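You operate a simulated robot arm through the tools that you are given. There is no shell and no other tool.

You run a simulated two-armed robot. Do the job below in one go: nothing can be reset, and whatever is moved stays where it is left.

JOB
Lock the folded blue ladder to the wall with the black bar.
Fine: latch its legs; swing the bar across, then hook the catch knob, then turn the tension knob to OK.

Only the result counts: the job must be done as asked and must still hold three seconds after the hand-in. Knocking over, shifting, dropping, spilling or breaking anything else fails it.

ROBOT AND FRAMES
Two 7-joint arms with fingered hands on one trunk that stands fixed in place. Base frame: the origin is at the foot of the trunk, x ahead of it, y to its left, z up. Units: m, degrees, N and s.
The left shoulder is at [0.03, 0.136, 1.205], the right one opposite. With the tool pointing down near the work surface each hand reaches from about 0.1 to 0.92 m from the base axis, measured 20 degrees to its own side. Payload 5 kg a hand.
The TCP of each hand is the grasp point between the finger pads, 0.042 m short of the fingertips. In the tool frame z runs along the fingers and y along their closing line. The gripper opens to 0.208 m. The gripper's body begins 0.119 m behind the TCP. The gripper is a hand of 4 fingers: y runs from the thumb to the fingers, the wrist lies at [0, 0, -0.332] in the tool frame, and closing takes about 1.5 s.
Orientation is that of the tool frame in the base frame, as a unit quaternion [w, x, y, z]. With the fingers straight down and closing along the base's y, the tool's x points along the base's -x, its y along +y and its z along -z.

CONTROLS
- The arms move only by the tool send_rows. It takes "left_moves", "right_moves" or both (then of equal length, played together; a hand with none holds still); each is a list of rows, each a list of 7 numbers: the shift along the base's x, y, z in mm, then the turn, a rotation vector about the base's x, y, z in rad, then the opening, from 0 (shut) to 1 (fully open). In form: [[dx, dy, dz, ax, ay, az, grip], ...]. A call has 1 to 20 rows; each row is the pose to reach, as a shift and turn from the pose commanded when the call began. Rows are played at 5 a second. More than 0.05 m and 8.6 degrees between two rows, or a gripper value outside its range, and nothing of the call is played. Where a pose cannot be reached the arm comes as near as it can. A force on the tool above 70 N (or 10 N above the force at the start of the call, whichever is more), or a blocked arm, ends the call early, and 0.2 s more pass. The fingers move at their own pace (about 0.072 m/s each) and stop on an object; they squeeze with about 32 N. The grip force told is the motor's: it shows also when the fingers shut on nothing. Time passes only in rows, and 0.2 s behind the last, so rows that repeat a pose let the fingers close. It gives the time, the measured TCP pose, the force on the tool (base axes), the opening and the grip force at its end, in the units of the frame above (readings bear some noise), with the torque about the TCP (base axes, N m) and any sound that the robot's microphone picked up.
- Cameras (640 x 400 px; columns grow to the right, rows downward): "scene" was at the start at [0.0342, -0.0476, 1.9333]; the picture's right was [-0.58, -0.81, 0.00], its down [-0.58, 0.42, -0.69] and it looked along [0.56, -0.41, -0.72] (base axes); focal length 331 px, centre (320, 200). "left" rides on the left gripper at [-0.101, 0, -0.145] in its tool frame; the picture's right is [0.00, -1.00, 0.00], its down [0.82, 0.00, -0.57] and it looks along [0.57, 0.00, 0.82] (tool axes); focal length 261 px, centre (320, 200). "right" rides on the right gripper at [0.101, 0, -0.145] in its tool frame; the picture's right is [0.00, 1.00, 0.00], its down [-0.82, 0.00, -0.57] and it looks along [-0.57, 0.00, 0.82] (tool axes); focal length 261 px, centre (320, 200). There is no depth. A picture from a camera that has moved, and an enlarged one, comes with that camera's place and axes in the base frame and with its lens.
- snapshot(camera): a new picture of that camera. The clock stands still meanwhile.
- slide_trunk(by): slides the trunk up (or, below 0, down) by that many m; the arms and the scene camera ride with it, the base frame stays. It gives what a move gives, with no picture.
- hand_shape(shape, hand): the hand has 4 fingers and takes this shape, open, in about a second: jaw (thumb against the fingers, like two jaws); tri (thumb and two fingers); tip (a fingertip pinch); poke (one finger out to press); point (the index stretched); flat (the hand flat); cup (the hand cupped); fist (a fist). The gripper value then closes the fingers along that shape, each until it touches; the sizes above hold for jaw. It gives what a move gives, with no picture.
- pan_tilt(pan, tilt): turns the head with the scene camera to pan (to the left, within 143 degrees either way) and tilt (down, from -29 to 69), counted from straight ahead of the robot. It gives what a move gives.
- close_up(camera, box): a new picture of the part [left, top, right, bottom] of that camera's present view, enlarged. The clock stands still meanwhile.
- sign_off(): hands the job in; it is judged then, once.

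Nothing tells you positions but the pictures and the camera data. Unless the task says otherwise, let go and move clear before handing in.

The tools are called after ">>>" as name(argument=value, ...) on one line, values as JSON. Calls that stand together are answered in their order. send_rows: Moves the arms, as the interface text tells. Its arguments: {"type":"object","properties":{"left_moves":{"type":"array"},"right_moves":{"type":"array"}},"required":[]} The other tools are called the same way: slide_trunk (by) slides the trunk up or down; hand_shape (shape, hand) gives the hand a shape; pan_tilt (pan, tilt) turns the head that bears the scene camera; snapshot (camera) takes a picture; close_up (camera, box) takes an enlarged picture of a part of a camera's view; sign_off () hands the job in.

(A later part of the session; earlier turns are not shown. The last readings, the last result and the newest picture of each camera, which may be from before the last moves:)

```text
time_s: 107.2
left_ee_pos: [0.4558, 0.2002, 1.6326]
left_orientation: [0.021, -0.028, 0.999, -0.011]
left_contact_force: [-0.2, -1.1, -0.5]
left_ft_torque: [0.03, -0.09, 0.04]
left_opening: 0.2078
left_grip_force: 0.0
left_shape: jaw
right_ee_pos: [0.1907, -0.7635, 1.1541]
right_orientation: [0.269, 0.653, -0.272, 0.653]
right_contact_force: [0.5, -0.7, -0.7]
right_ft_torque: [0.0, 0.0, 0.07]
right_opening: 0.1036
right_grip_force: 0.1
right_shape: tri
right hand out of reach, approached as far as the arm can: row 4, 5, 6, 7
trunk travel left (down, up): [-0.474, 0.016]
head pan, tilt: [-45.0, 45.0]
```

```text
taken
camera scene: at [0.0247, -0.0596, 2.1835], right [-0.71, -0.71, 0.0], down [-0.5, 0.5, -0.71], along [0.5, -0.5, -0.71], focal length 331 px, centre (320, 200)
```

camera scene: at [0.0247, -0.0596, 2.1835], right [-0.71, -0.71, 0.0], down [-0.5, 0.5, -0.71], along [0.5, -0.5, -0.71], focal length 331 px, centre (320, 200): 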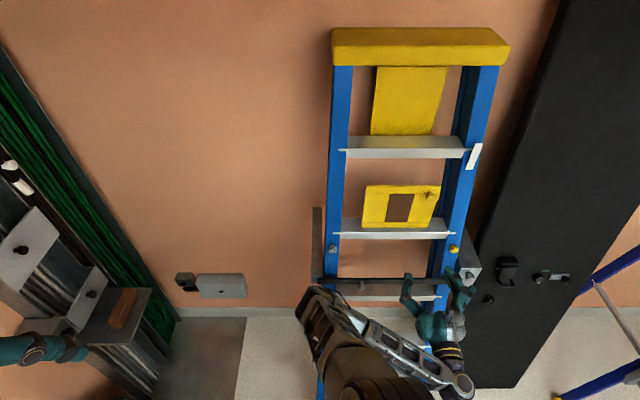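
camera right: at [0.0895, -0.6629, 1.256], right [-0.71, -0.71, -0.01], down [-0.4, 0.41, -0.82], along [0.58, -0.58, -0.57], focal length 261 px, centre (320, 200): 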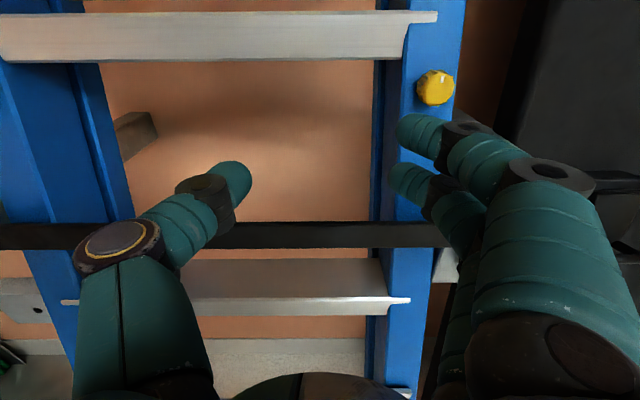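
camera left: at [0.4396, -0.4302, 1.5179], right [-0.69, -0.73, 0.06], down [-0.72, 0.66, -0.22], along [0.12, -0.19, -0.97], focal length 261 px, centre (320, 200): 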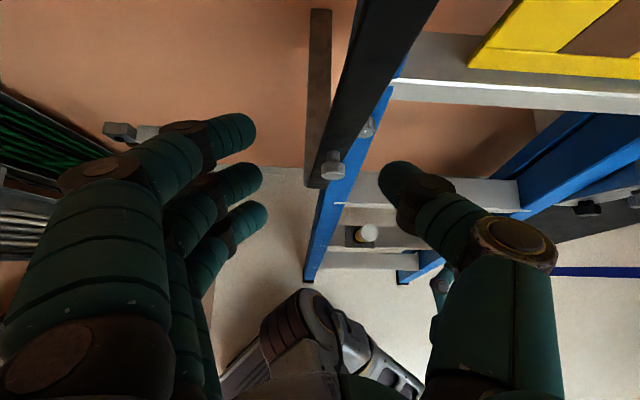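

I'm left of the block. I'll move further right at a slightly raised height, then line up with the grey knob by camera.

>>> send_rows(right_moves=[[-20, -20, 15, 0, 0, 0, 0.5], [-45, -45, 25, 0, 0, 0, 0.5], [-70, -70, 25, 0, 0, 0, 0.5], [-95, -95, 25, 0, 0, 0, 0.5], [-124, -124, 25, 0, 0, 0, 0.5]])

>>> snapshot(camera="right")

```text
time_s: 108.4
left_ee_pos: [0.4558, 0.2004, 1.6336]
left_orientation: [0.022, -0.028, 0.999, -0.01]
left_contact_force: [-1.5, -0.1, 1.4]
left_ft_torque: [0.07, -0.11, 0.0]
left_opening: 0.2077
left_grip_force: 0.1
left_shape: jaw
right_ee_pos: [0.0698, -0.8868, 1.1787]
right_orientation: [0.266, 0.654, -0.267, 0.656]
right_contact_force: [-1.0, -0.1, 0.3]
right_ft_torque: [-0.03, -0.04, 0.03]
right_opening: 0.1032
right_grip_force: 0.1
right_shape: tri
right hand out of reach, approached as far as the arm can: row 1, 2, 3
trunk travel left (down, up): [-0.474, 0.016]
head pan, tilt: [-45.0, 45.0]
```

```text
taken
camera right: at [-0.0335, -0.7875, 1.2798], right [-0.7, -0.71, -0.01], down [-0.4, 0.4, -0.82], along [0.59, -0.57, -0.57], focal length 261 px, centre (320, 200)
```

right: 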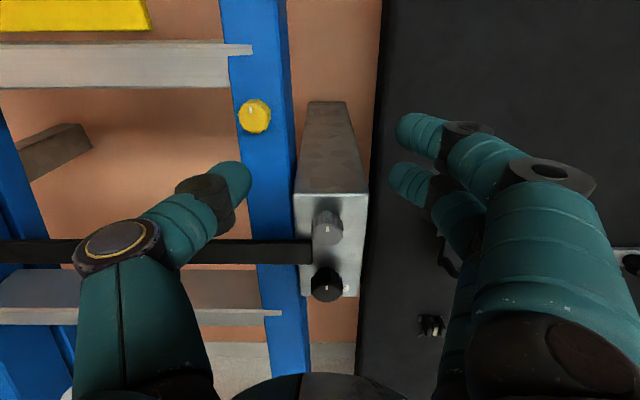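

I'm right in front of the block, with the grey knob centred below my grasp. I'll zoom in on it and the bar end.

>>> close_up(camera="right", box=[270, 180, 390, 310])

```text
3.08 times, centred on (330, 245) of right
camera zoom: at [-0.0335, -0.7875, 1.2798], right [-0.7, -0.71, -0.01], down [-0.4, 0.4, -0.82], along [0.59, -0.57, -0.57], focal length 802 px, centre (289, 62)
```

zoom: 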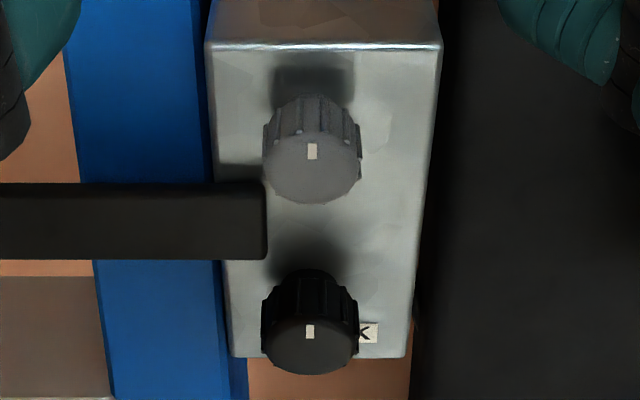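

The knob is about 3 cm across, standing proud of the bar. I'll lower onto it, straddle it with the fingers and close.

>>> send_rows(right_moves=[[-3, -3, -30, 0, 0, 0, 0.45], [-4, -4, -60, 0, 0, 0, 0.4], [-4, -4, -67, 0, 0, 0, 0.35], [4, -12, -67, 0, 0, 0, 0.35]])

>>> snapshot(camera="right")

```text
time_s: 109.4
left_ee_pos: [0.4592, 0.1997, 1.6334]
left_orientation: [0.023, -0.028, 0.999, -0.011]
left_contact_force: [0.2, 0.0, 0.5]
left_ft_torque: [0.08, 0.01, 0.0]
left_opening: 0.2079
left_grip_force: 0.1
left_shape: jaw
right_ee_pos: [0.0717, -0.9006, 1.1127]
right_orientation: [0.267, 0.653, -0.268, 0.656]
right_contact_force: [-0.2, 0.3, -0.6]
right_ft_torque: [-0.01, -0.05, 0.03]
right_opening: 0.0736
right_grip_force: 0.1
right_shape: tri
trunk travel left (down, up): [-0.474, 0.016]
head pan, tilt: [-45.0, 45.0]
```

```text
taken
camera right: at [-0.0325, -0.7997, 1.2149], right [-0.7, -0.71, -0.01], down [-0.4, 0.4, -0.82], along [0.59, -0.57, -0.57], focal length 261 px, centre (320, 200)
```

right: 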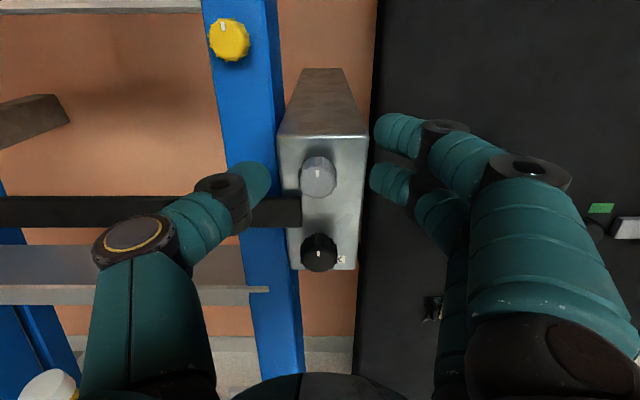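

>>> send_rows(right_moves=[[1, -1, 0, 0, 0, 0, 0.25], [2, -2, 0, 0, 0, 0, 0.1], [2, -2, 0, 0, 0, 0, 0.0], [2, -2, 0, 0, 0, 0, 0.0], [2, -2, 0, 0, 0, 0, 0.0]])

>>> snapshot(camera="right")

>>> close_up(camera="right", box=[260, 100, 400, 280])

```text
time_s: 110.6
left_ee_pos: [0.459, 0.2013, 1.6333]
left_orientation: [0.021, -0.028, 0.999, -0.01]
left_contact_force: [-0.1, -0.9, 0.1]
left_ft_torque: [0.02, 0.01, -0.01]
left_opening: 0.2079
left_grip_force: 0.1
left_shape: jaw
right_ee_pos: [0.0747, -0.9016, 1.1141]
right_orientation: [0.267, 0.653, -0.267, 0.656]
right_contact_force: [3.3, 6.6, 0.6]
right_ft_torque: [0.02, -0.05, 0.23]
right_opening: 0.0122
right_grip_force: 32.0
right_shape: tri
trunk travel left (down, up): [-0.474, 0.016]
head pan, tilt: [-45.0, 45.0]
```

```text
taken
camera right: at [-0.0292, -0.8012, 1.2156], right [-0.7, -0.71, -0.01], down [-0.4, 0.4, -0.82], along [0.59, -0.57, -0.57], focal length 261 px, centre (320, 200)
```

right: 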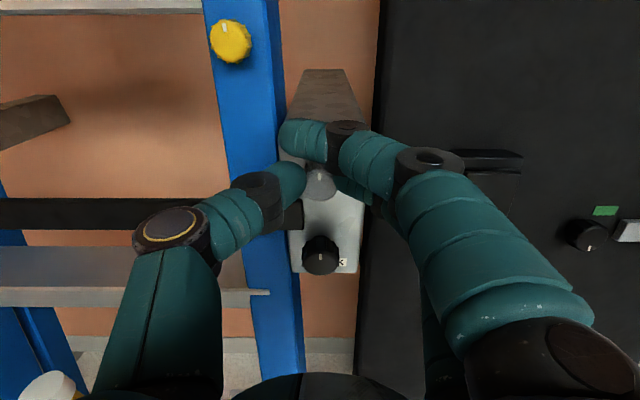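

```text
2.22 times, centred on (330, 190) of right
camera zoom: at [-0.0292, -0.8012, 1.2156], right [-0.7, -0.71, -0.01], down [-0.4, 0.4, -0.82], along [0.59, -0.57, -0.57], focal length 579 px, centre (298, 222)
```

zoom: 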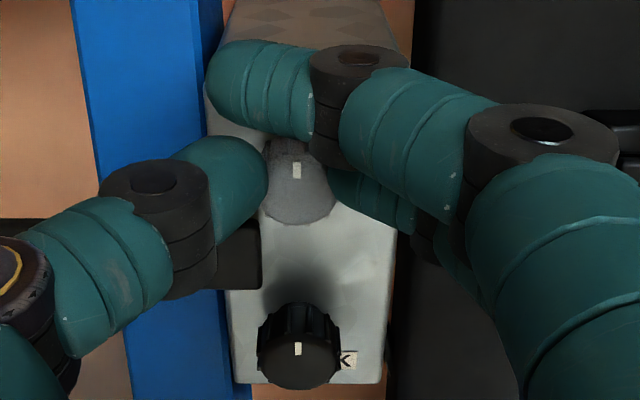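

The knob is gripped. I'll turn it clockwise about the wall normal and watch its pointer.

>>> send_rows(right_moves=[[0, 0, 0, 0.07, -0.07, 0, 0], [0, 0, 0, 0.14, -0.14, 0, 0], [0, 0, 0, 0.21, -0.21, 0, 0], [0, 0, 0, 0.28, -0.28, 0, 0], [0, 0, 0, 0.35, -0.35, 0, 0], [0, 0, 0, 0.42, -0.42, 0, 0]])

>>> close_up(camera="right", box=[260, 100, 400, 280])

>>> close_up(camera="scene", box=[440, 250, 500, 310])

```text
time_s: 112.0
left_ee_pos: [0.4573, 0.2002, 1.6343]
left_orientation: [0.023, -0.028, 0.999, -0.01]
left_contact_force: [-1.3, 0.0, 0.0]
left_ft_torque: [-0.02, 0.01, -0.02]
left_opening: 0.2078
left_grip_force: 0.0
left_shape: jaw
right_ee_pos: [0.071, -0.9017, 1.1133]
right_orientation: [0.066, 0.543, -0.449, 0.707]
right_contact_force: [-1.1, -1.4, 5.0]
right_ft_torque: [-0.18, -0.15, -0.08]
right_opening: 0.0104
right_grip_force: 32.0
right_shape: tri
trunk travel left (down, up): [-0.474, 0.016]
head pan, tilt: [-45.0, 45.0]
```

```text
2.22 times, centred on (330, 190) of right
camera zoom: at [-0.0717, -0.841, 1.1968], right [-0.58, -0.59, -0.57], down [-0.08, 0.73, -0.68], along [0.81, -0.35, -0.47], focal length 579 px, centre (298, 222)
```

zoom: 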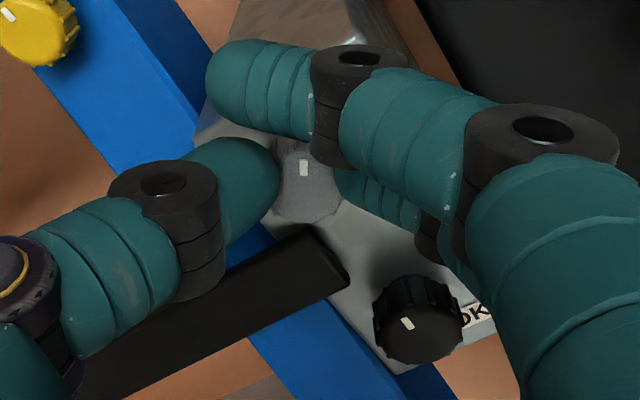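

```text
6.67 times, centred on (470, 280) of scene
camera zoom: at [0.026, -0.0578, 2.1836], right [-0.71, -0.71, 0.0], down [-0.5, 0.5, -0.71], along [0.5, -0.5, -0.71], focal length 2204 px, centre (-680, -333)
```

zoom: 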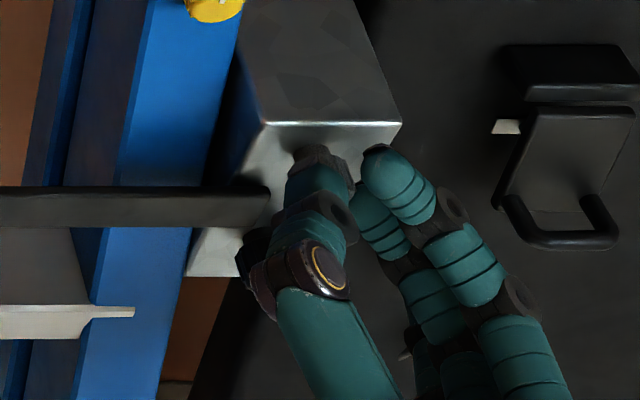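

The knob turns with the hand (about 34° so far). I'll continue to 90°.

>>> send_rows(right_moves=[[0, 0, 0, 0.08, -0.08, 0, 0], [0, 0, 0, 0.16, -0.16, 0, 0], [0, 0, 0, 0.24, -0.24, 0, 0], [0, 0, 0, 0.32, -0.32, 0, 0], [0, 0, 0, 0.4, -0.4, 0, 0], [0, 0, 0, 0.48, -0.48, 0, 0], [0, 0, 0, 0.56, -0.56, 0, 0], [0, 0, 0, 0.64, -0.64, 0, 0], [0, 0, 0, 0.69, -0.69, 0, 0]])

>>> snapshot(camera="right")

>>> close_up(camera="right", box=[260, 100, 400, 280])

>>> close_up(camera="scene", box=[440, 250, 500, 310])

```text
time_s: 114.0
left_ee_pos: [0.4554, 0.1993, 1.6336]
left_orientation: [0.023, -0.028, 0.999, -0.012]
left_contact_force: [-0.3, 0.3, 0.3]
left_ft_torque: [-0.01, -0.02, -0.02]
left_opening: 0.2079
left_grip_force: 0.1
left_shape: jaw
right_ee_pos: [0.0688, -0.9022, 1.1107]
right_orientation: [-0.271, 0.267, -0.652, 0.656]
right_contact_force: [-31.6, 1.7, -9.9]
right_ft_torque: [-0.25, 0.63, -0.64]
right_opening: 0.0102
right_grip_force: 31.0
right_shape: tri
trunk travel left (down, up): [-0.474, 0.016]
head pan, tilt: [-45.0, 45.0]
```

```text
taken
camera right: at [-0.1036, -0.8714, 1.1099], right [0.01, 0.0, -1.0], down [0.18, 0.98, 0.0], along [0.98, -0.18, 0.01], focal length 261 px, centre (320, 200)
```

right: 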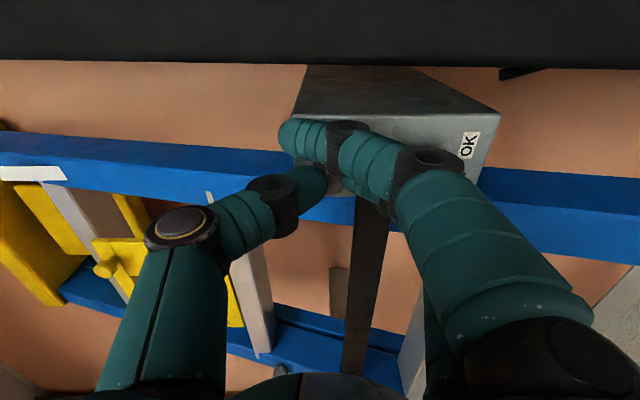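

```text
2.22 times, centred on (330, 190) of right
camera zoom: at [-0.1036, -0.8714, 1.1099], right [0.01, 0.0, -1.0], down [0.18, 0.98, 0.0], along [0.98, -0.18, 0.01], focal length 579 px, centre (298, 222)
```

zoom: 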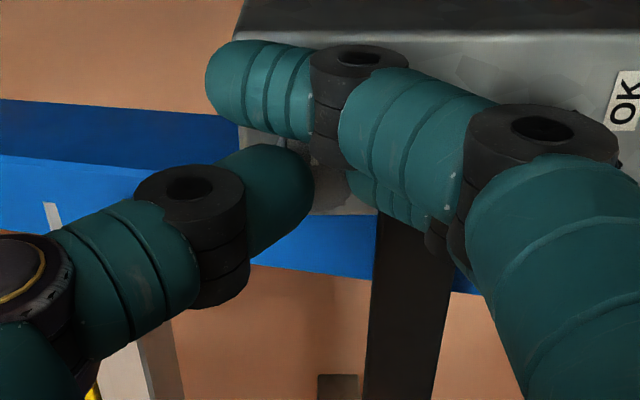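

```text
6.67 times, centred on (470, 280) of scene
camera zoom: at [0.0221, -0.0589, 2.1835], right [-0.71, -0.71, 0.0], down [-0.5, 0.5, -0.71], along [0.5, -0.5, -0.71], focal length 2204 px, centre (-680, -333)
```

zoom: 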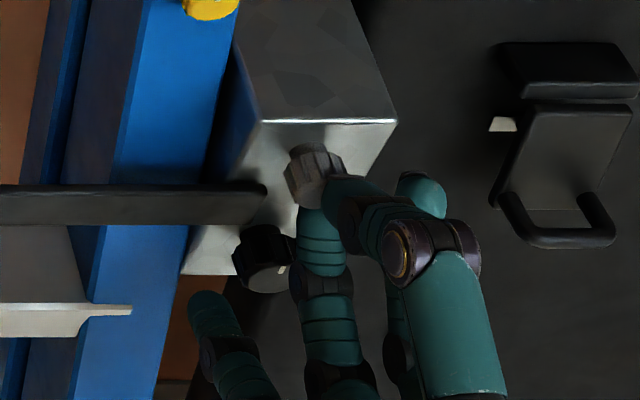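

Force has built up and I can't see the pointer, so the grip may have slipped. I'll open slightly, back away from the wall, and check the pointer.

>>> send_rows(right_moves=[[0, 0, 0, 0, 0, 0, 0.1], [0, 0, 0, 0, 0, 0, 0.18], [-5, 5, 0, 0, 0, 0, 0.2], [-15, 15, 2, 0, 0, 0, 0.2], [-28, 28, 4, 0, 0, 0, 0.2], [-42, 42, 5, 0, 0, 0, 0.2]])

>>> snapshot(camera="right")

>>> close_up(camera="scene", box=[440, 250, 500, 310])

```text
time_s: 115.4
left_ee_pos: [0.4566, 0.1994, 1.6341]
left_orientation: [0.022, -0.028, 0.999, -0.01]
left_contact_force: [-0.2, -0.1, 0.0]
left_ft_torque: [0.01, -0.07, 0.01]
left_opening: 0.2081
left_grip_force: 0.1
left_shape: jaw
right_ee_pos: [0.0382, -0.8786, 1.1133]
right_orientation: [-0.27, 0.267, -0.652, 0.656]
right_contact_force: [-1.3, -0.2, -0.5]
right_ft_torque: [0.0, 0.01, 0.05]
right_opening: 0.0411
right_grip_force: 0.1
right_shape: tri
right hand out of reach, approached as far as the arm can: row 6
trunk travel left (down, up): [-0.474, 0.016]
head pan, tilt: [-45.0, 45.0]
```

```text
taken
camera right: at [-0.135, -0.8474, 1.1129], right [0.01, 0.0, -1.0], down [0.18, 0.98, 0.0], along [0.98, -0.18, 0.01], focal length 261 px, centre (320, 200)
```

right: 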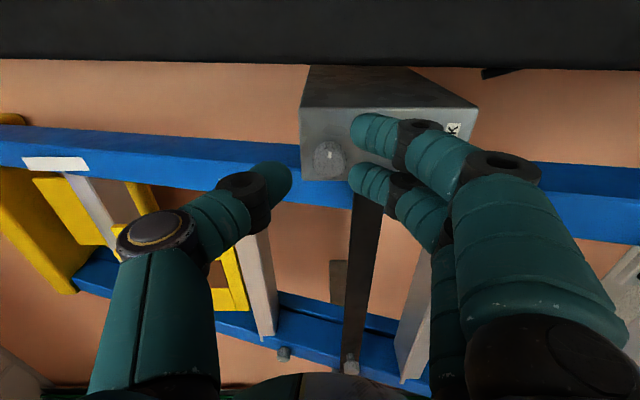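

```text
6.67 times, centred on (470, 280) of scene
camera zoom: at [0.0249, -0.0589, 2.1836], right [-0.71, -0.71, 0.0], down [-0.5, 0.5, -0.71], along [0.5, -0.5, -0.71], focal length 2204 px, centre (-680, -333)
```

zoom: 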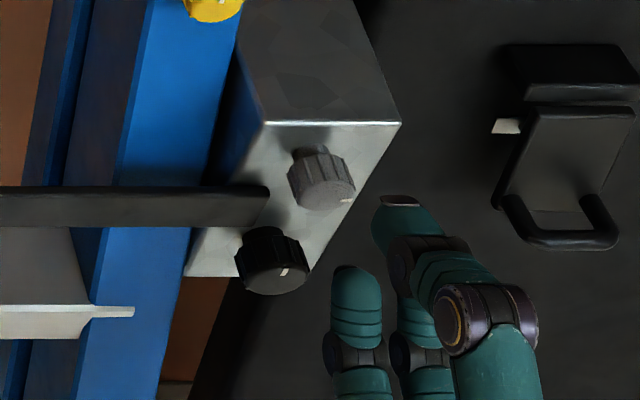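

>>> close_up(camera="right", box=[290, 110, 400, 210])

>>> close_up(camera="scene", box=[458, 265, 488, 297])

```text
4.00 times, centred on (345, 160) of right
camera zoom: at [-0.135, -0.8474, 1.1129], right [0.01, 0.0, -1.0], down [0.18, 0.98, 0.0], along [0.98, -0.18, 0.01], focal length 1043 px, centre (220, 360)
```

zoom: 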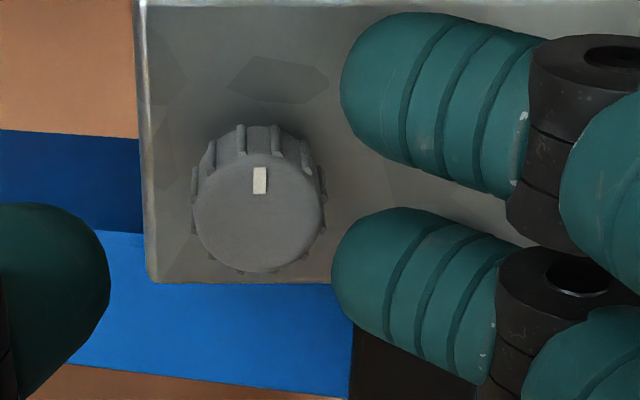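

```text
12.50 times, centred on (473, 281) of scene
camera zoom: at [0.0249, -0.0589, 2.1836], right [-0.71, -0.71, 0.0], down [-0.5, 0.5, -0.71], along [0.5, -0.5, -0.71], focal length 4133 px, centre (-1592, -812)
```

zoom: 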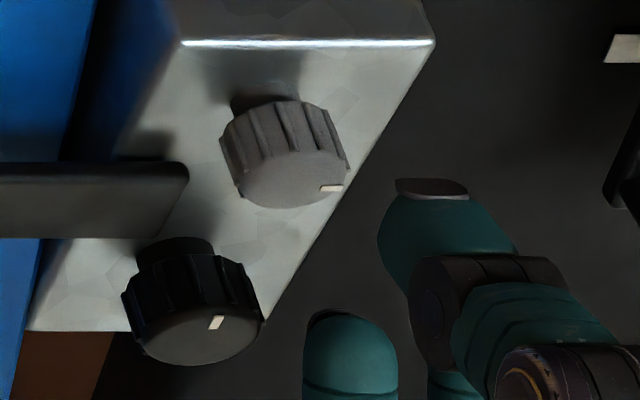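

The grey knob's pointer is now at 3 o'clock, a clean 90° turn. I'll re-grip in this orientation and test whether it turns further or is at its stop.

>>> send_rows(right_moves=[[8, 0, 0, 0, 0, 0, 0.28], [14, -4, 0, 0, 0, 0, 0.28], [24, -12, -1, 0, 0, 0, 0.28], [37, -23, -1, 0, 0, 0, 0.28]])

>>> snapshot(camera="right")

```text
time_s: 116.4
left_ee_pos: [0.4589, 0.2006, 1.6335]
left_orientation: [0.022, -0.028, 0.999, -0.011]
left_contact_force: [-0.5, -0.2, 0.2]
left_ft_torque: [0.01, 0.03, -0.01]
left_opening: 0.2079
left_grip_force: 0.1
left_shape: jaw
right_ee_pos: [0.0755, -0.9005, 1.1124]
right_orientation: [-0.271, 0.268, -0.651, 0.656]
right_contact_force: [-0.2, -0.3, 0.6]
right_ft_torque: [0.03, 0.03, 0.03]
right_opening: 0.0574
right_grip_force: 0.1
right_shape: tri
trunk travel left (down, up): [-0.474, 0.016]
head pan, tilt: [-45.0, 45.0]
```

```text
taken
camera right: at [-0.0972, -0.8702, 1.1115], right [0.01, 0.0, -1.0], down [0.18, 0.98, 0.0], along [0.98, -0.18, 0.01], focal length 261 px, centre (320, 200)
```

right: 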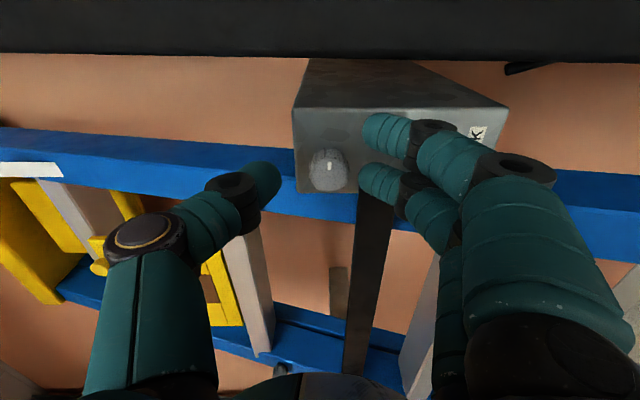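

>>> send_rows(right_moves=[[1, -1, -2, 0, 0, 0, 0.15], [2, -2, -3, 0, 0, 0, 0.0], [2, -2, -3, 0, 0, 0, 0.0], [2, -2, -3, 0, 0, 0, 0.0]])

>>> close_up(camera="right", box=[260, 100, 400, 280])

>>> send_rows(right_moves=[[0, 0, 0, 0.06, -0.06, 0, 0], [0, 0, 0, 0.12, -0.12, 0, 0], [0, 0, 0, 0.18, -0.18, 0, 0], [0, 0, 0, 0.24, -0.24, 0, 0]])

>>> close_up(camera="right", box=[260, 100, 400, 280])

>>> close_up(camera="scene", box=[458, 265, 488, 297])

```text
time_s: 117.4
left_ee_pos: [0.4583, 0.2005, 1.634]
left_orientation: [0.022, -0.028, 0.999, -0.011]
left_contact_force: [0.0, 0.1, 1.3]
left_ft_torque: [-0.01, -0.03, -0.02]
left_opening: 0.2077
left_grip_force: 0.1
left_shape: jaw
right_ee_pos: [0.0792, -0.903, 1.1117]
right_orientation: [-0.271, 0.269, -0.65, 0.657]
right_contact_force: [1.4, -2.3, 9.3]
right_ft_torque: [-0.14, -0.09, -0.01]
right_opening: 0.0115
right_grip_force: 32.0
right_shape: tri
trunk travel left (down, up): [-0.474, 0.016]
head pan, tilt: [-45.0, 45.0]
```

```text
2.22 times, centred on (330, 190) of right
camera zoom: at [-0.0945, -0.872, 1.1108], right [0.01, -0.01, -1.0], down [0.18, 0.98, 0.0], along [0.98, -0.18, 0.01], focal length 579 px, centre (298, 222)
```

zoom: 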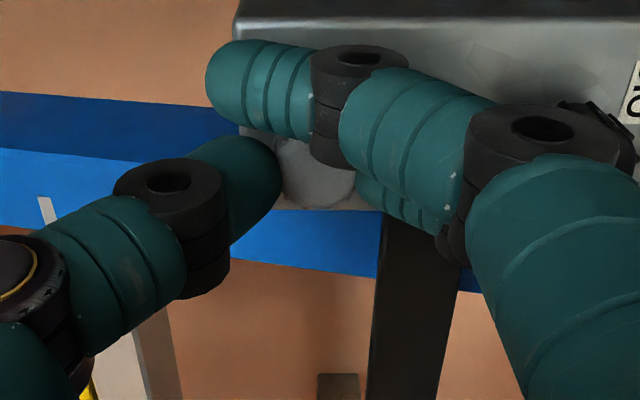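

```text
time_s: 118.4
left_ee_pos: [0.4589, 0.2016, 1.6334]
left_orientation: [0.021, -0.027, 0.999, -0.011]
left_contact_force: [0.9, -0.5, 0.5]
left_ft_torque: [-0.02, 0.02, -0.02]
left_opening: 0.2077
left_grip_force: 0.2
left_shape: jaw
right_ee_pos: [0.0801, -0.8997, 1.1127]
right_orientation: [0.378, -0.154, 0.687, -0.601]
right_contact_force: [8.3, 0.9, 14.5]
right_ft_torque: [-0.4, -0.07, 0.19]
right_opening: 0.0114
right_grip_force: 31.5
right_shape: tri
trunk travel left (down, up): [-0.474, 0.016]
head pan, tilt: [-45.0, 45.0]
```

```text
2.22 times, centred on (330, 190) of right
camera zoom: at [-0.0888, -0.8665, 1.0783], right [0.25, 0.23, -0.94], down [0.14, 0.95, 0.27], along [0.96, -0.2, 0.2], focal length 579 px, centre (298, 222)
```

zoom: 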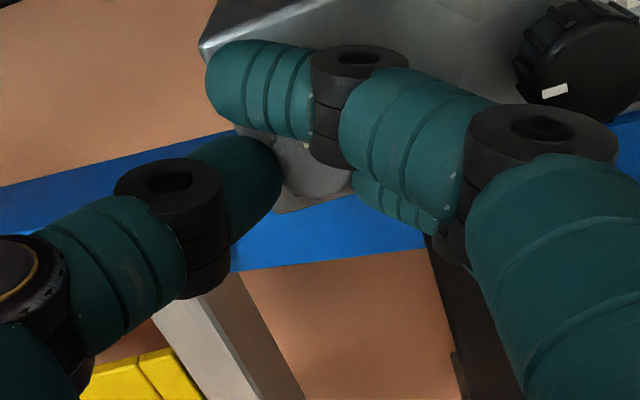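

```text
12.50 times, centred on (473, 281) of scene
camera zoom: at [0.0274, -0.0564, 2.1837], right [-0.71, -0.71, 0.0], down [-0.5, 0.5, -0.71], along [0.5, -0.5, -0.71], focal length 4133 px, centre (-1592, -812)
```

zoom: 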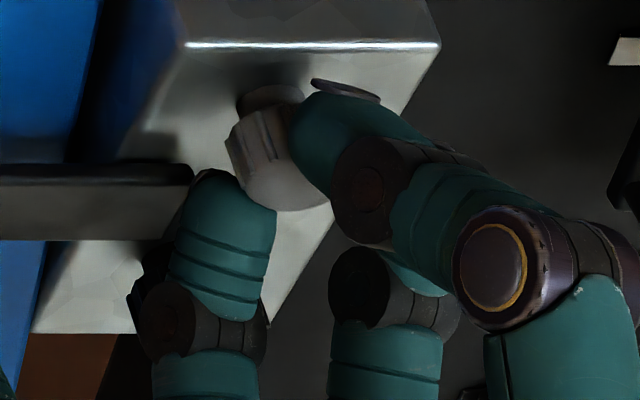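

It appears the knob stayed while the fingers slipped, suggesting it is at its 90° stop. I'll open, back off and verify.

>>> send_rows(right_moves=[[0, 0, 0, 0, 0, 0, 0.1], [0, 0, 0, 0, 0, 0, 0.2], [-5, 5, 0, 0, 0, 0, 0.25], [-15, 15, 2, 0, 0, 0, 0.25], [-28, 28, 2, 0, 0, 0, 0.25]])

>>> close_up(camera="right", box=[290, 110, 400, 210])

>>> close_up(camera="scene", box=[458, 265, 488, 297])

```text
time_s: 119.6
left_ee_pos: [0.458, 0.2007, 1.6343]
left_orientation: [0.022, -0.028, 0.999, -0.011]
left_contact_force: [-0.6, 1.1, -0.2]
left_ft_torque: [0.0, -0.06, 0.01]
left_opening: 0.2077
left_grip_force: 0.2
left_shape: jaw
right_ee_pos: [0.0493, -0.872, 1.1125]
right_orientation: [0.378, -0.154, 0.687, -0.601]
right_contact_force: [-0.3, 0.4, 0.6]
right_ft_torque: [-0.01, 0.02, 0.04]
right_opening: 0.0513
right_grip_force: 0.1
right_shape: tri
trunk travel left (down, up): [-0.474, 0.016]
head pan, tilt: [-45.0, 45.0]
```

```text
4.00 times, centred on (345, 160) of right
camera zoom: at [-0.119, -0.8386, 1.0795], right [0.25, 0.23, -0.94], down [0.15, 0.95, 0.27], along [0.96, -0.2, 0.2], focal length 1043 px, centre (220, 360)
```

zoom: 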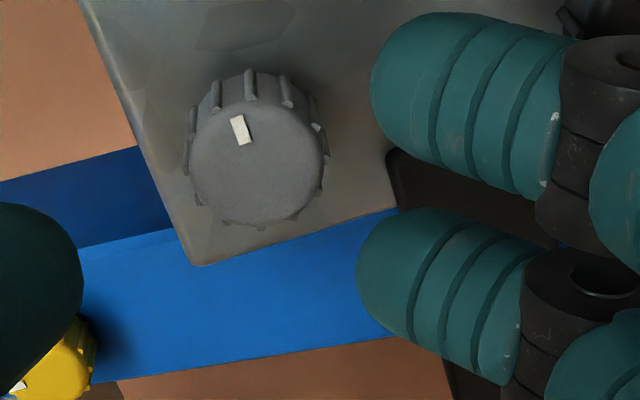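

```text
12.50 times, centred on (473, 281) of scene
camera zoom: at [0.0254, -0.0577, 2.1836], right [-0.71, -0.71, 0.0], down [-0.5, 0.5, -0.71], along [0.5, -0.5, -0.71], focal length 4133 px, centre (-1592, -812)
```

zoom: 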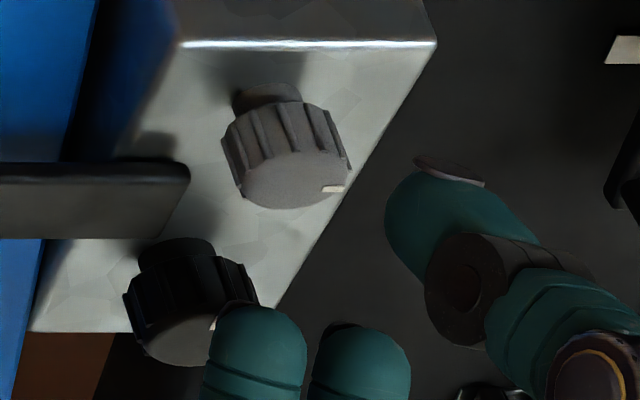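

The pointer stayed at 3 o'clock, so the catch knob is at its stop. I'll unroll the hand while moving to below the bar (left of the block), so I can gently check that the bar is now held.

>>> send_rows(right_moves=[[8, 8, 0, -0.0965, 0.0965, 0, 0.2], [16, 16, 0, -0.193, 0.193, 0, 0.1], [25, 25, 0, -0.29, 0.29, 0, 0], [34, 34, -5, -0.386, 0.386, 0, 0], [42, 42, -10, -0.483, 0.483, 0, 0], [50, 50, -20, -0.579, 0.579, 0, 0], [60, 60, -30, -0.676, 0.676, 0, 0], [70, 70, -40, -0.772, 0.772, 0, 0], [80, 80, -55, -0.869, 0.869, 0, 0], [90, 90, -70, -0.965, 0.965, 0, 0], [100, 100, -85, -1.062, 1.062, 0, 0], [108, 108, -100, -1.158, 1.158, 0, 0], [115, 115, -115, -1.255, 1.255, 0, 0], [120, 120, -130, -1.35, 1.35, 0, 0]])

>>> snapshot(camera="right")

>>> close_up(camera="scene", box=[400, 240, 500, 340])

```text
time_s: 122.6
left_ee_pos: [0.4573, 0.2, 1.6335]
left_orientation: [0.022, -0.028, 0.999, -0.011]
left_contact_force: [0.9, -1.2, 0.1]
left_ft_torque: [0.03, -0.02, -0.04]
left_opening: 0.2077
left_grip_force: 0.0
left_shape: jaw
right_ee_pos: [0.1801, -0.7671, 0.9791]
right_orientation: [0.269, 0.655, -0.268, 0.654]
right_contact_force: [0.0, -0.2, 0.6]
right_ft_torque: [0.03, -0.01, 0.0]
right_opening: 0.0003
right_grip_force: 32.6
right_shape: tri
right hand out of reach, approached as far as the arm can: row 2, 3, 4, 5, 6, 7, 8, 9, 10, 11, 12, 13, 14
trunk travel left (down, up): [-0.474, 0.016]
head pan, tilt: [-45.0, 45.0]
```

```text
taken
camera right: at [0.0787, -0.6668, 1.0817], right [-0.7, -0.71, 0.0], down [-0.4, 0.4, -0.82], along [0.58, -0.58, -0.57], focal length 261 px, centre (320, 200)
```

right: 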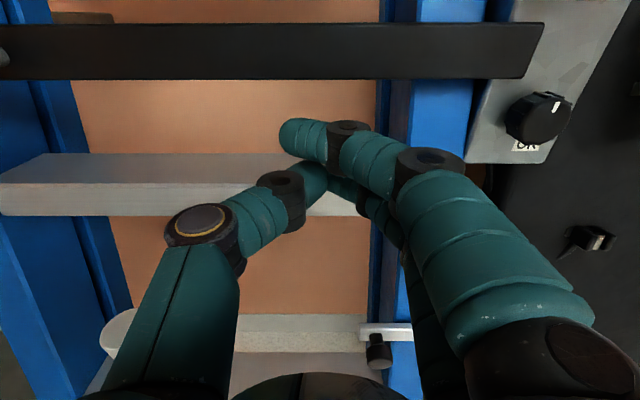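

```text
4.00 times, centred on (450, 290) of scene
camera zoom: at [0.0261, -0.0584, 2.1836], right [-0.71, -0.71, 0.0], down [-0.5, 0.5, -0.71], along [0.5, -0.5, -0.71], focal length 1323 px, centre (-200, -160)
```

zoom: 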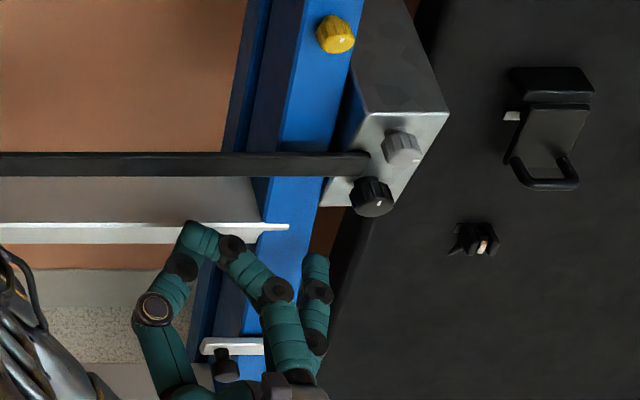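

I'll slide the closed fingertips under the bar and nudge upward very gently.

>>> send_rows(right_moves=[[8, -8, 5, 0, 0, 0, 0], [18, -18, 10, 0, 0, 0, 0], [30, -30, 12, 0, 0, 0, 0], [30, -30, 20, 0, 0, 0, 0]])

>>> snapshot(camera="right")

```text
time_s: 123.6
left_ee_pos: [0.4586, 0.1996, 1.634]
left_orientation: [0.023, -0.029, 0.999, -0.009]
left_contact_force: [0.1, -1.1, -0.1]
left_ft_torque: [0.12, 0.07, -0.01]
left_opening: 0.2077
left_grip_force: 0.1
left_shape: jaw
right_ee_pos: [0.2104, -0.7968, 0.9987]
right_orientation: [0.268, 0.654, -0.269, 0.655]
right_contact_force: [-4.2, 3.4, -2.2]
right_ft_torque: [-0.17, -0.05, 0.0]
right_opening: 0.0003
right_grip_force: 31.8
right_shape: tri
trunk travel left (down, up): [-0.474, 0.016]
head pan, tilt: [-45.0, 45.0]
```

```text
taken
camera right: at [0.1073, -0.697, 1.1015], right [-0.7, -0.71, -0.01], down [-0.4, 0.4, -0.82], along [0.59, -0.57, -0.57], focal length 261 px, centre (320, 200)
```

right: 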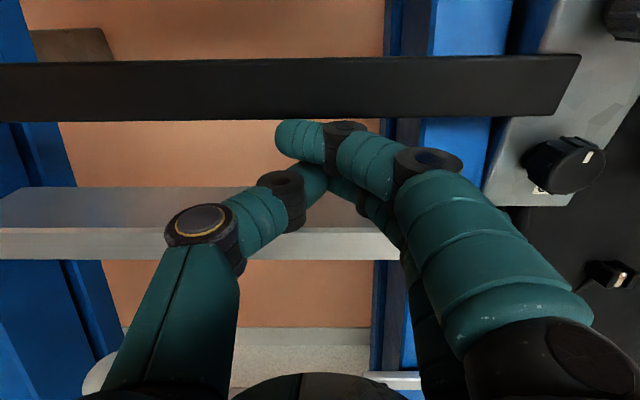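

>>> send_rows(right_moves=[[0, 0, 3, 0, 0, 0, 0]])

>>> send_rows(right_moves=[[0, 0, 3, 0, 0, 0, 0]])

>>> close_up(camera="right", box=[240, 40, 400, 180])

>>> close_up(camera="scene", box=[300, 200, 500, 320])

```text
time_s: 124.0
left_ee_pos: [0.4582, 0.2003, 1.6335]
left_orientation: [0.022, -0.028, 0.999, -0.01]
left_contact_force: [0.5, -0.9, -0.3]
left_ft_torque: [0.03, 0.06, -0.01]
left_opening: 0.2078
left_grip_force: 0.0
left_shape: jaw
right_ee_pos: [0.2098, -0.7984, 1.0009]
right_orientation: [0.267, 0.654, -0.27, 0.654]
right_contact_force: [-9.3, 6.8, -17.3]
right_ft_torque: [-0.11, 0.26, -0.05]
right_opening: 0.0
right_grip_force: 32.2
right_shape: tri
trunk travel left (down, up): [-0.474, 0.016]
head pan, tilt: [-45.0, 45.0]
```

```text
time_s: 124.4
left_ee_pos: [0.4588, 0.1992, 1.632]
left_orientation: [0.021, -0.028, 0.999, -0.01]
left_contact_force: [-0.1, -0.8, 0.7]
left_ft_torque: [0.04, 0.03, 0.02]
left_opening: 0.2078
left_grip_force: 0.1
left_shape: jaw
right_ee_pos: [0.2093, -0.7966, 1.002]
right_orientation: [0.266, 0.655, -0.27, 0.653]
right_contact_force: [-7.9, 6.6, -37.0]
right_ft_torque: [0.03, 0.98, 0.01]
right_opening: 0.0001
right_grip_force: 32.4
right_shape: tri
trunk travel left (down, up): [-0.474, 0.016]
head pan, tilt: [-45.0, 45.0]
```

```text
2.86 times, centred on (320, 110) of right
camera zoom: at [0.1068, -0.6976, 1.1045], right [-0.7, -0.71, -0.01], down [-0.4, 0.41, -0.82], along [0.59, -0.57, -0.58], focal length 745 px, centre (320, 457)
```

zoom: 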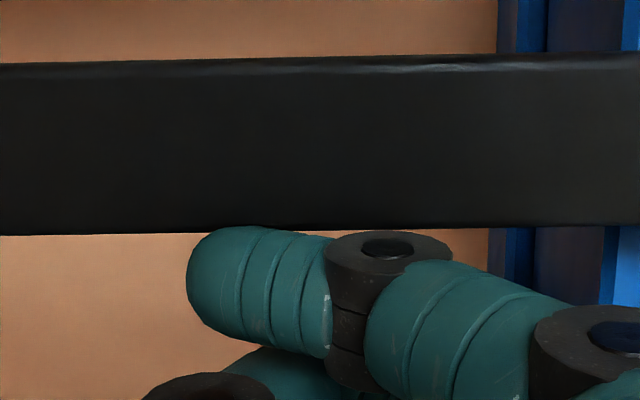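

```text
3.20 times, centred on (400, 260) of scene
camera zoom: at [0.0272, -0.0616, 2.1831], right [-0.71, -0.71, 0.0], down [-0.5, 0.5, -0.71], along [0.5, -0.5, -0.71], focal length 1058 px, centre (64, 8)
```

zoom: 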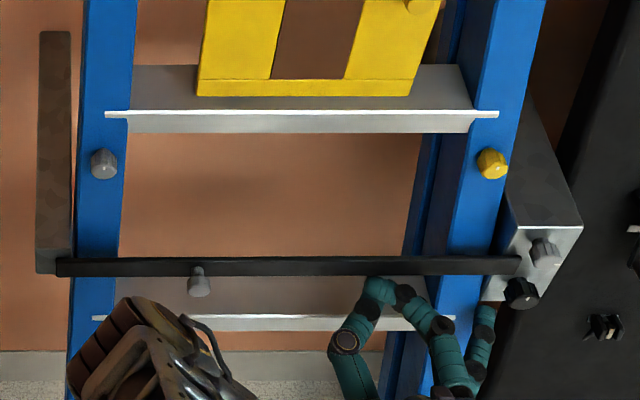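

The bar resists a firm upward push without moving, so the catch has hooked it. Now I'll drop clear, move right below the block with fingers opening, to come up onto the black tension knob from below.

>>> send_rows(right_moves=[[0, 0, -8, 0, 0, 0, 0], [-15, 15, -20, 0, 0, 0, 0.1], [-30, 30, -40, 0, 0, 0, 0.2], [-58, 2, -50, 0, 0, 0, 0.35], [-86, -26, -50, 0, 0, 0, 0.35], [-114, -54, -50, 0, 0, 0, 0.35], [-140, -80, -50, 0, 0, 0, 0.35], [-150, -90, -50, 0, 0, 0, 0.35]])

>>> snapshot(camera="right")

```text
time_s: 126.2
left_ee_pos: [0.4585, 0.2, 1.6328]
left_orientation: [0.022, -0.027, 0.999, -0.01]
left_contact_force: [0.4, -0.1, 0.3]
left_ft_torque: [-0.07, 0.01, 0.02]
left_opening: 0.208
left_grip_force: 0.1
left_shape: jaw
right_ee_pos: [0.0561, -0.8888, 0.9583]
right_orientation: [0.267, 0.653, -0.268, 0.656]
right_contact_force: [1.0, 1.2, 0.3]
right_ft_torque: [0.02, 0.02, -0.02]
right_opening: 0.0725
right_grip_force: 0.1
right_shape: tri
trunk travel left (down, up): [-0.474, 0.016]
head pan, tilt: [-45.0, 45.0]
```

```text
taken
camera right: at [-0.0458, -0.7887, 1.0606], right [-0.7, -0.71, -0.01], down [-0.4, 0.4, -0.82], along [0.59, -0.57, -0.57], focal length 261 px, centre (320, 200)
```

right: 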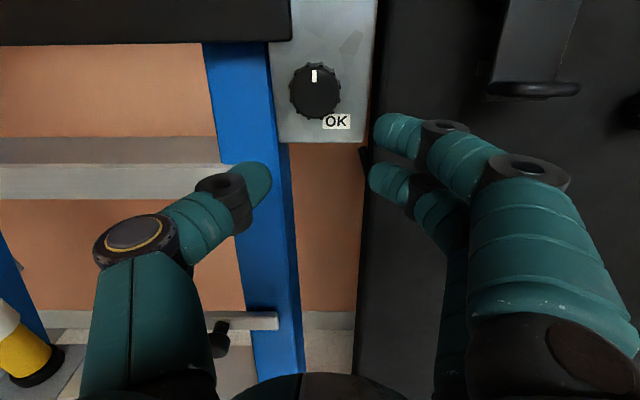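

>>> close_up(camera="right", box=[270, 50, 380, 150])

>>> send_rows(right_moves=[[10, -4, 15, 0, 0, 0, 0.35], [18, -10, 32, 0, 0, 0, 0.35], [19, -11, 48, 0, 0, 0, 0.35], [19, -11, 63, 0, 0, 0, 0.35]])

>>> snapshot(camera="right")

```text
4.00 times, centred on (325, 100) of right
camera zoom: at [-0.0458, -0.7887, 1.0606], right [-0.7, -0.71, -0.01], down [-0.4, 0.4, -0.82], along [0.59, -0.57, -0.57], focal length 1043 px, centre (300, 600)
```

zoom: 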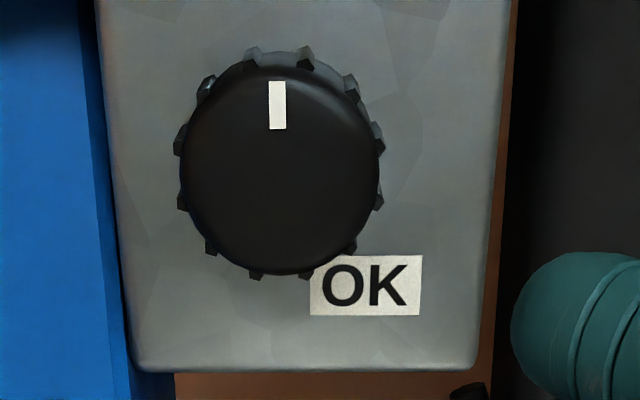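

```text
time_s: 127.2
left_ee_pos: [0.4582, 0.2009, 1.6331]
left_orientation: [0.02, -0.028, 0.999, -0.011]
left_contact_force: [0.3, 0.0, 0.0]
left_ft_torque: [-0.04, 0.04, 0.01]
left_opening: 0.2077
left_grip_force: 0.1
left_shape: jaw
right_ee_pos: [0.0793, -0.8985, 1.0218]
right_orientation: [0.268, 0.653, -0.268, 0.655]
right_contact_force: [0.3, 0.0, 0.7]
right_ft_torque: [0.0, -0.02, -0.04]
right_opening: 0.0726
right_grip_force: 0.2
right_shape: tri
trunk travel left (down, up): [-0.474, 0.016]
head pan, tilt: [-45.0, 45.0]
```

```text
taken
camera right: at [-0.0238, -0.7985, 1.1238], right [-0.7, -0.71, -0.01], down [-0.4, 0.4, -0.82], along [0.59, -0.57, -0.57], focal length 261 px, centre (320, 200)
```

right: 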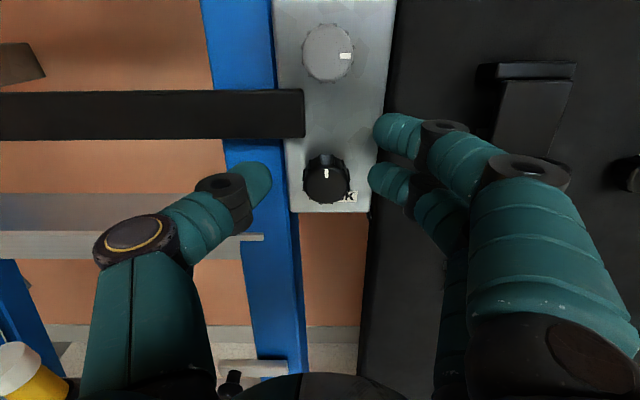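

The OK label sits at about 5 o'clock (≈145° clockwise from the pointer). I'm aligned on the black knob; I'll close and start turning clockwise.

>>> send_rows(right_moves=[[-1, -1, 0, 0, 0, 0, 0.2], [-2, -2, 0, 0, 0, 0, 0.05], [-2, -2, 0, 0, 0, 0, 0.0], [-2, -2, 0, 0, 0, 0, 0.0], [-2, -2, 0, 0, 0, 0, 0.0]])

>>> close_up(camera="right", box=[260, 100, 400, 280])

```text
time_s: 128.4
left_ee_pos: [0.4577, 0.2012, 1.6326]
left_orientation: [0.022, -0.028, 0.999, -0.011]
left_contact_force: [-0.8, 0.2, 0.1]
left_ft_torque: [0.0, 0.02, -0.02]
left_opening: 0.2079
left_grip_force: 0.0
left_shape: jaw
right_ee_pos: [0.0787, -0.8995, 1.0204]
right_orientation: [0.267, 0.654, -0.267, 0.655]
right_contact_force: [4.7, 5.6, 1.7]
right_ft_torque: [-0.03, -0.07, 0.12]
right_opening: 0.0153
right_grip_force: 31.7
right_shape: tri
trunk travel left (down, up): [-0.474, 0.016]
head pan, tilt: [-45.0, 45.0]
```

```text
2.22 times, centred on (330, 190) of right
camera zoom: at [-0.0248, -0.8002, 1.1227], right [-0.7, -0.71, -0.01], down [-0.4, 0.4, -0.82], along [0.59, -0.57, -0.57], focal length 579 px, centre (298, 222)
```

zoom: 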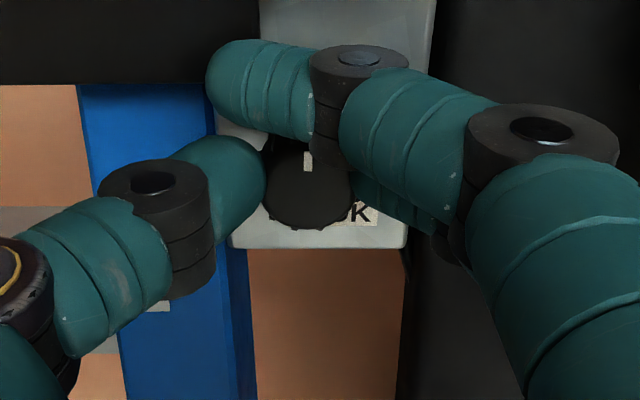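

>>> send_rows(right_moves=[[0, 0, 0, 0.078, -0.078, 0, 0], [0, 0, 0, 0.156, -0.156, 0, 0], [0, 0, 0, 0.234, -0.234, 0, 0], [0, 0, 0, 0.312, -0.312, 0, 0], [0, 0, 0, 0.39, -0.39, 0, 0], [0, 0, 0, 0.468, -0.468, 0, 0], [0, 0, 0, 0.546, -0.546, 0, 0], [0, 0, 0, 0.624, -0.624, 0, 0]])

>>> close_up(camera="right", box=[260, 100, 400, 280])

>>> close_up(camera="scene", box=[448, 260, 498, 310])

```text
time_s: 130.2
left_ee_pos: [0.4573, 0.2006, 1.6336]
left_orientation: [0.022, -0.028, 0.999, -0.009]
left_contact_force: [-0.5, 0.7, 0.1]
left_ft_torque: [-0.01, -0.01, -0.01]
left_opening: 0.2079
left_grip_force: 0.0
left_shape: jaw
right_ee_pos: [0.0749, -0.9029, 1.0215]
right_orientation: [-0.034, 0.472, -0.522, 0.71]
right_contact_force: [-8.0, -20.5, 19.0]
right_ft_torque: [-0.36, -0.24, -0.71]
right_opening: 0.0151
right_grip_force: 31.8
right_shape: tri
trunk travel left (down, up): [-0.474, 0.016]
head pan, tilt: [-45.0, 45.0]
```

```text
2.22 times, centred on (330, 190) of right
camera zoom: at [-0.0822, -0.8566, 1.0849], right [-0.44, -0.45, -0.78], down [0.05, 0.85, -0.52], along [0.9, -0.27, -0.35], focal length 579 px, centre (298, 222)
```

zoom: 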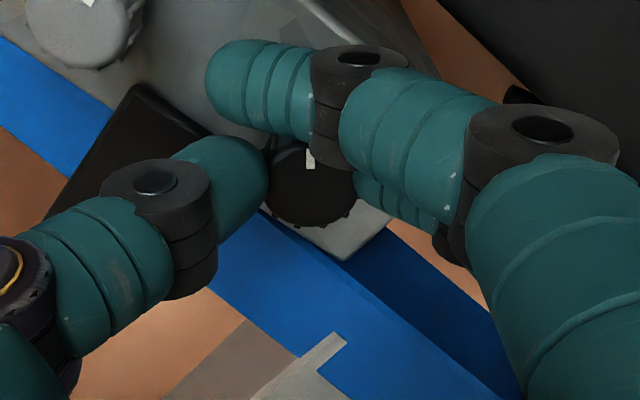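

```text
8.00 times, centred on (473, 285) of scene
camera zoom: at [0.0248, -0.0584, 2.1837], right [-0.71, -0.71, 0.0], down [-0.5, 0.5, -0.71], along [0.5, -0.5, -0.71], focal length 2645 px, centre (-904, -480)
```

zoom: 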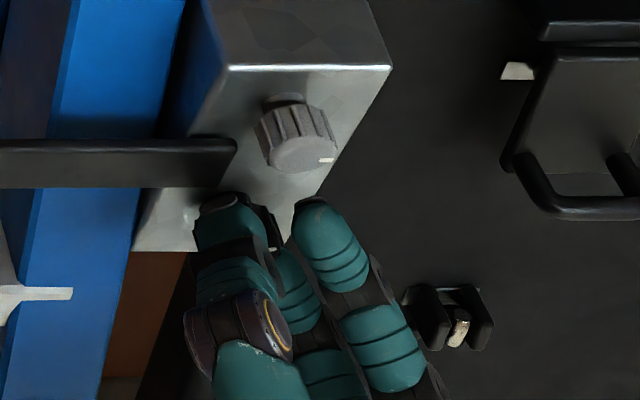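

The knob follows (about 50°), though my thumb grazes the bar's end. I'll ease back a few millimetres and continue.

>>> send_rows(right_moves=[[-3, 3, 0, 0.03, -0.03, 0, 0], [-4, 4, 0, 0.1, -0.1, 0, 0], [-4, 4, 0, 0.178, -0.178, 0, 0], [-4, 4, 0, 0.256, -0.256, 0, 0], [-4, 4, 0, 0.334, -0.334, 0, 0], [-4, 4, 0, 0.412, -0.412, 0, 0], [-4, 4, 0, 0.49, -0.49, 0, 0], [-4, 4, 0, 0.568, -0.568, 0, 0]])

>>> close_up(camera="right", box=[260, 100, 400, 280])

>>> close_up(camera="scene", box=[448, 260, 498, 310])

```text
time_s: 132.0
left_ee_pos: [0.4562, 0.2035, 1.6337]
left_orientation: [0.022, -0.028, 0.999, -0.012]
left_contact_force: [0.2, -0.4, 0.2]
left_ft_torque: [0.0, -0.02, 0.02]
left_opening: 0.2079
left_grip_force: 0.1
left_shape: jaw
right_ee_pos: [0.0733, -0.8942, 1.02]
right_orientation: [0.31, -0.229, 0.666, -0.639]
right_contact_force: [-12.9, 41.1, -8.7]
right_ft_torque: [0.63, 0.47, 0.7]
right_opening: 0.0144
right_grip_force: 32.1
right_shape: tri
trunk travel left (down, up): [-0.474, 0.016]
head pan, tilt: [-45.0, 45.0]
```

```text
2.22 times, centred on (330, 190) of right
camera zoom: at [-0.0995, -0.864, 1.0075], right [0.09, 0.08, -0.99], down [0.17, 0.98, 0.1], along [0.98, -0.18, 0.08], focal length 579 px, centre (298, 222)
```

zoom: 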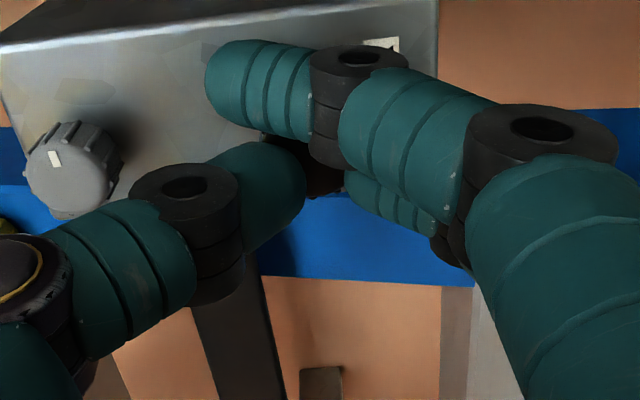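

```text
8.00 times, centred on (473, 285) of scene
camera zoom: at [0.0249, -0.0543, 2.1837], right [-0.71, -0.71, 0.0], down [-0.5, 0.5, -0.71], along [0.5, -0.5, -0.71], focal length 2645 px, centre (-904, -480)
```

zoom: 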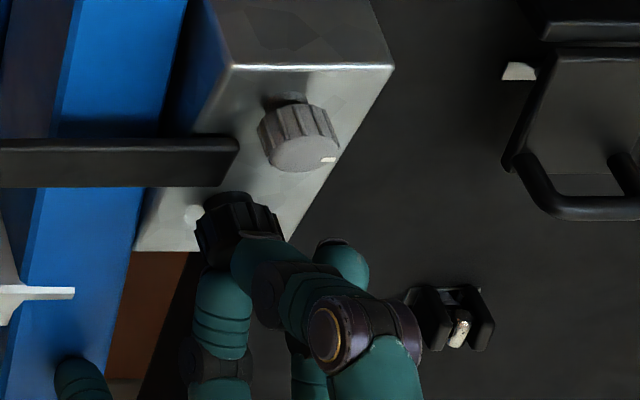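

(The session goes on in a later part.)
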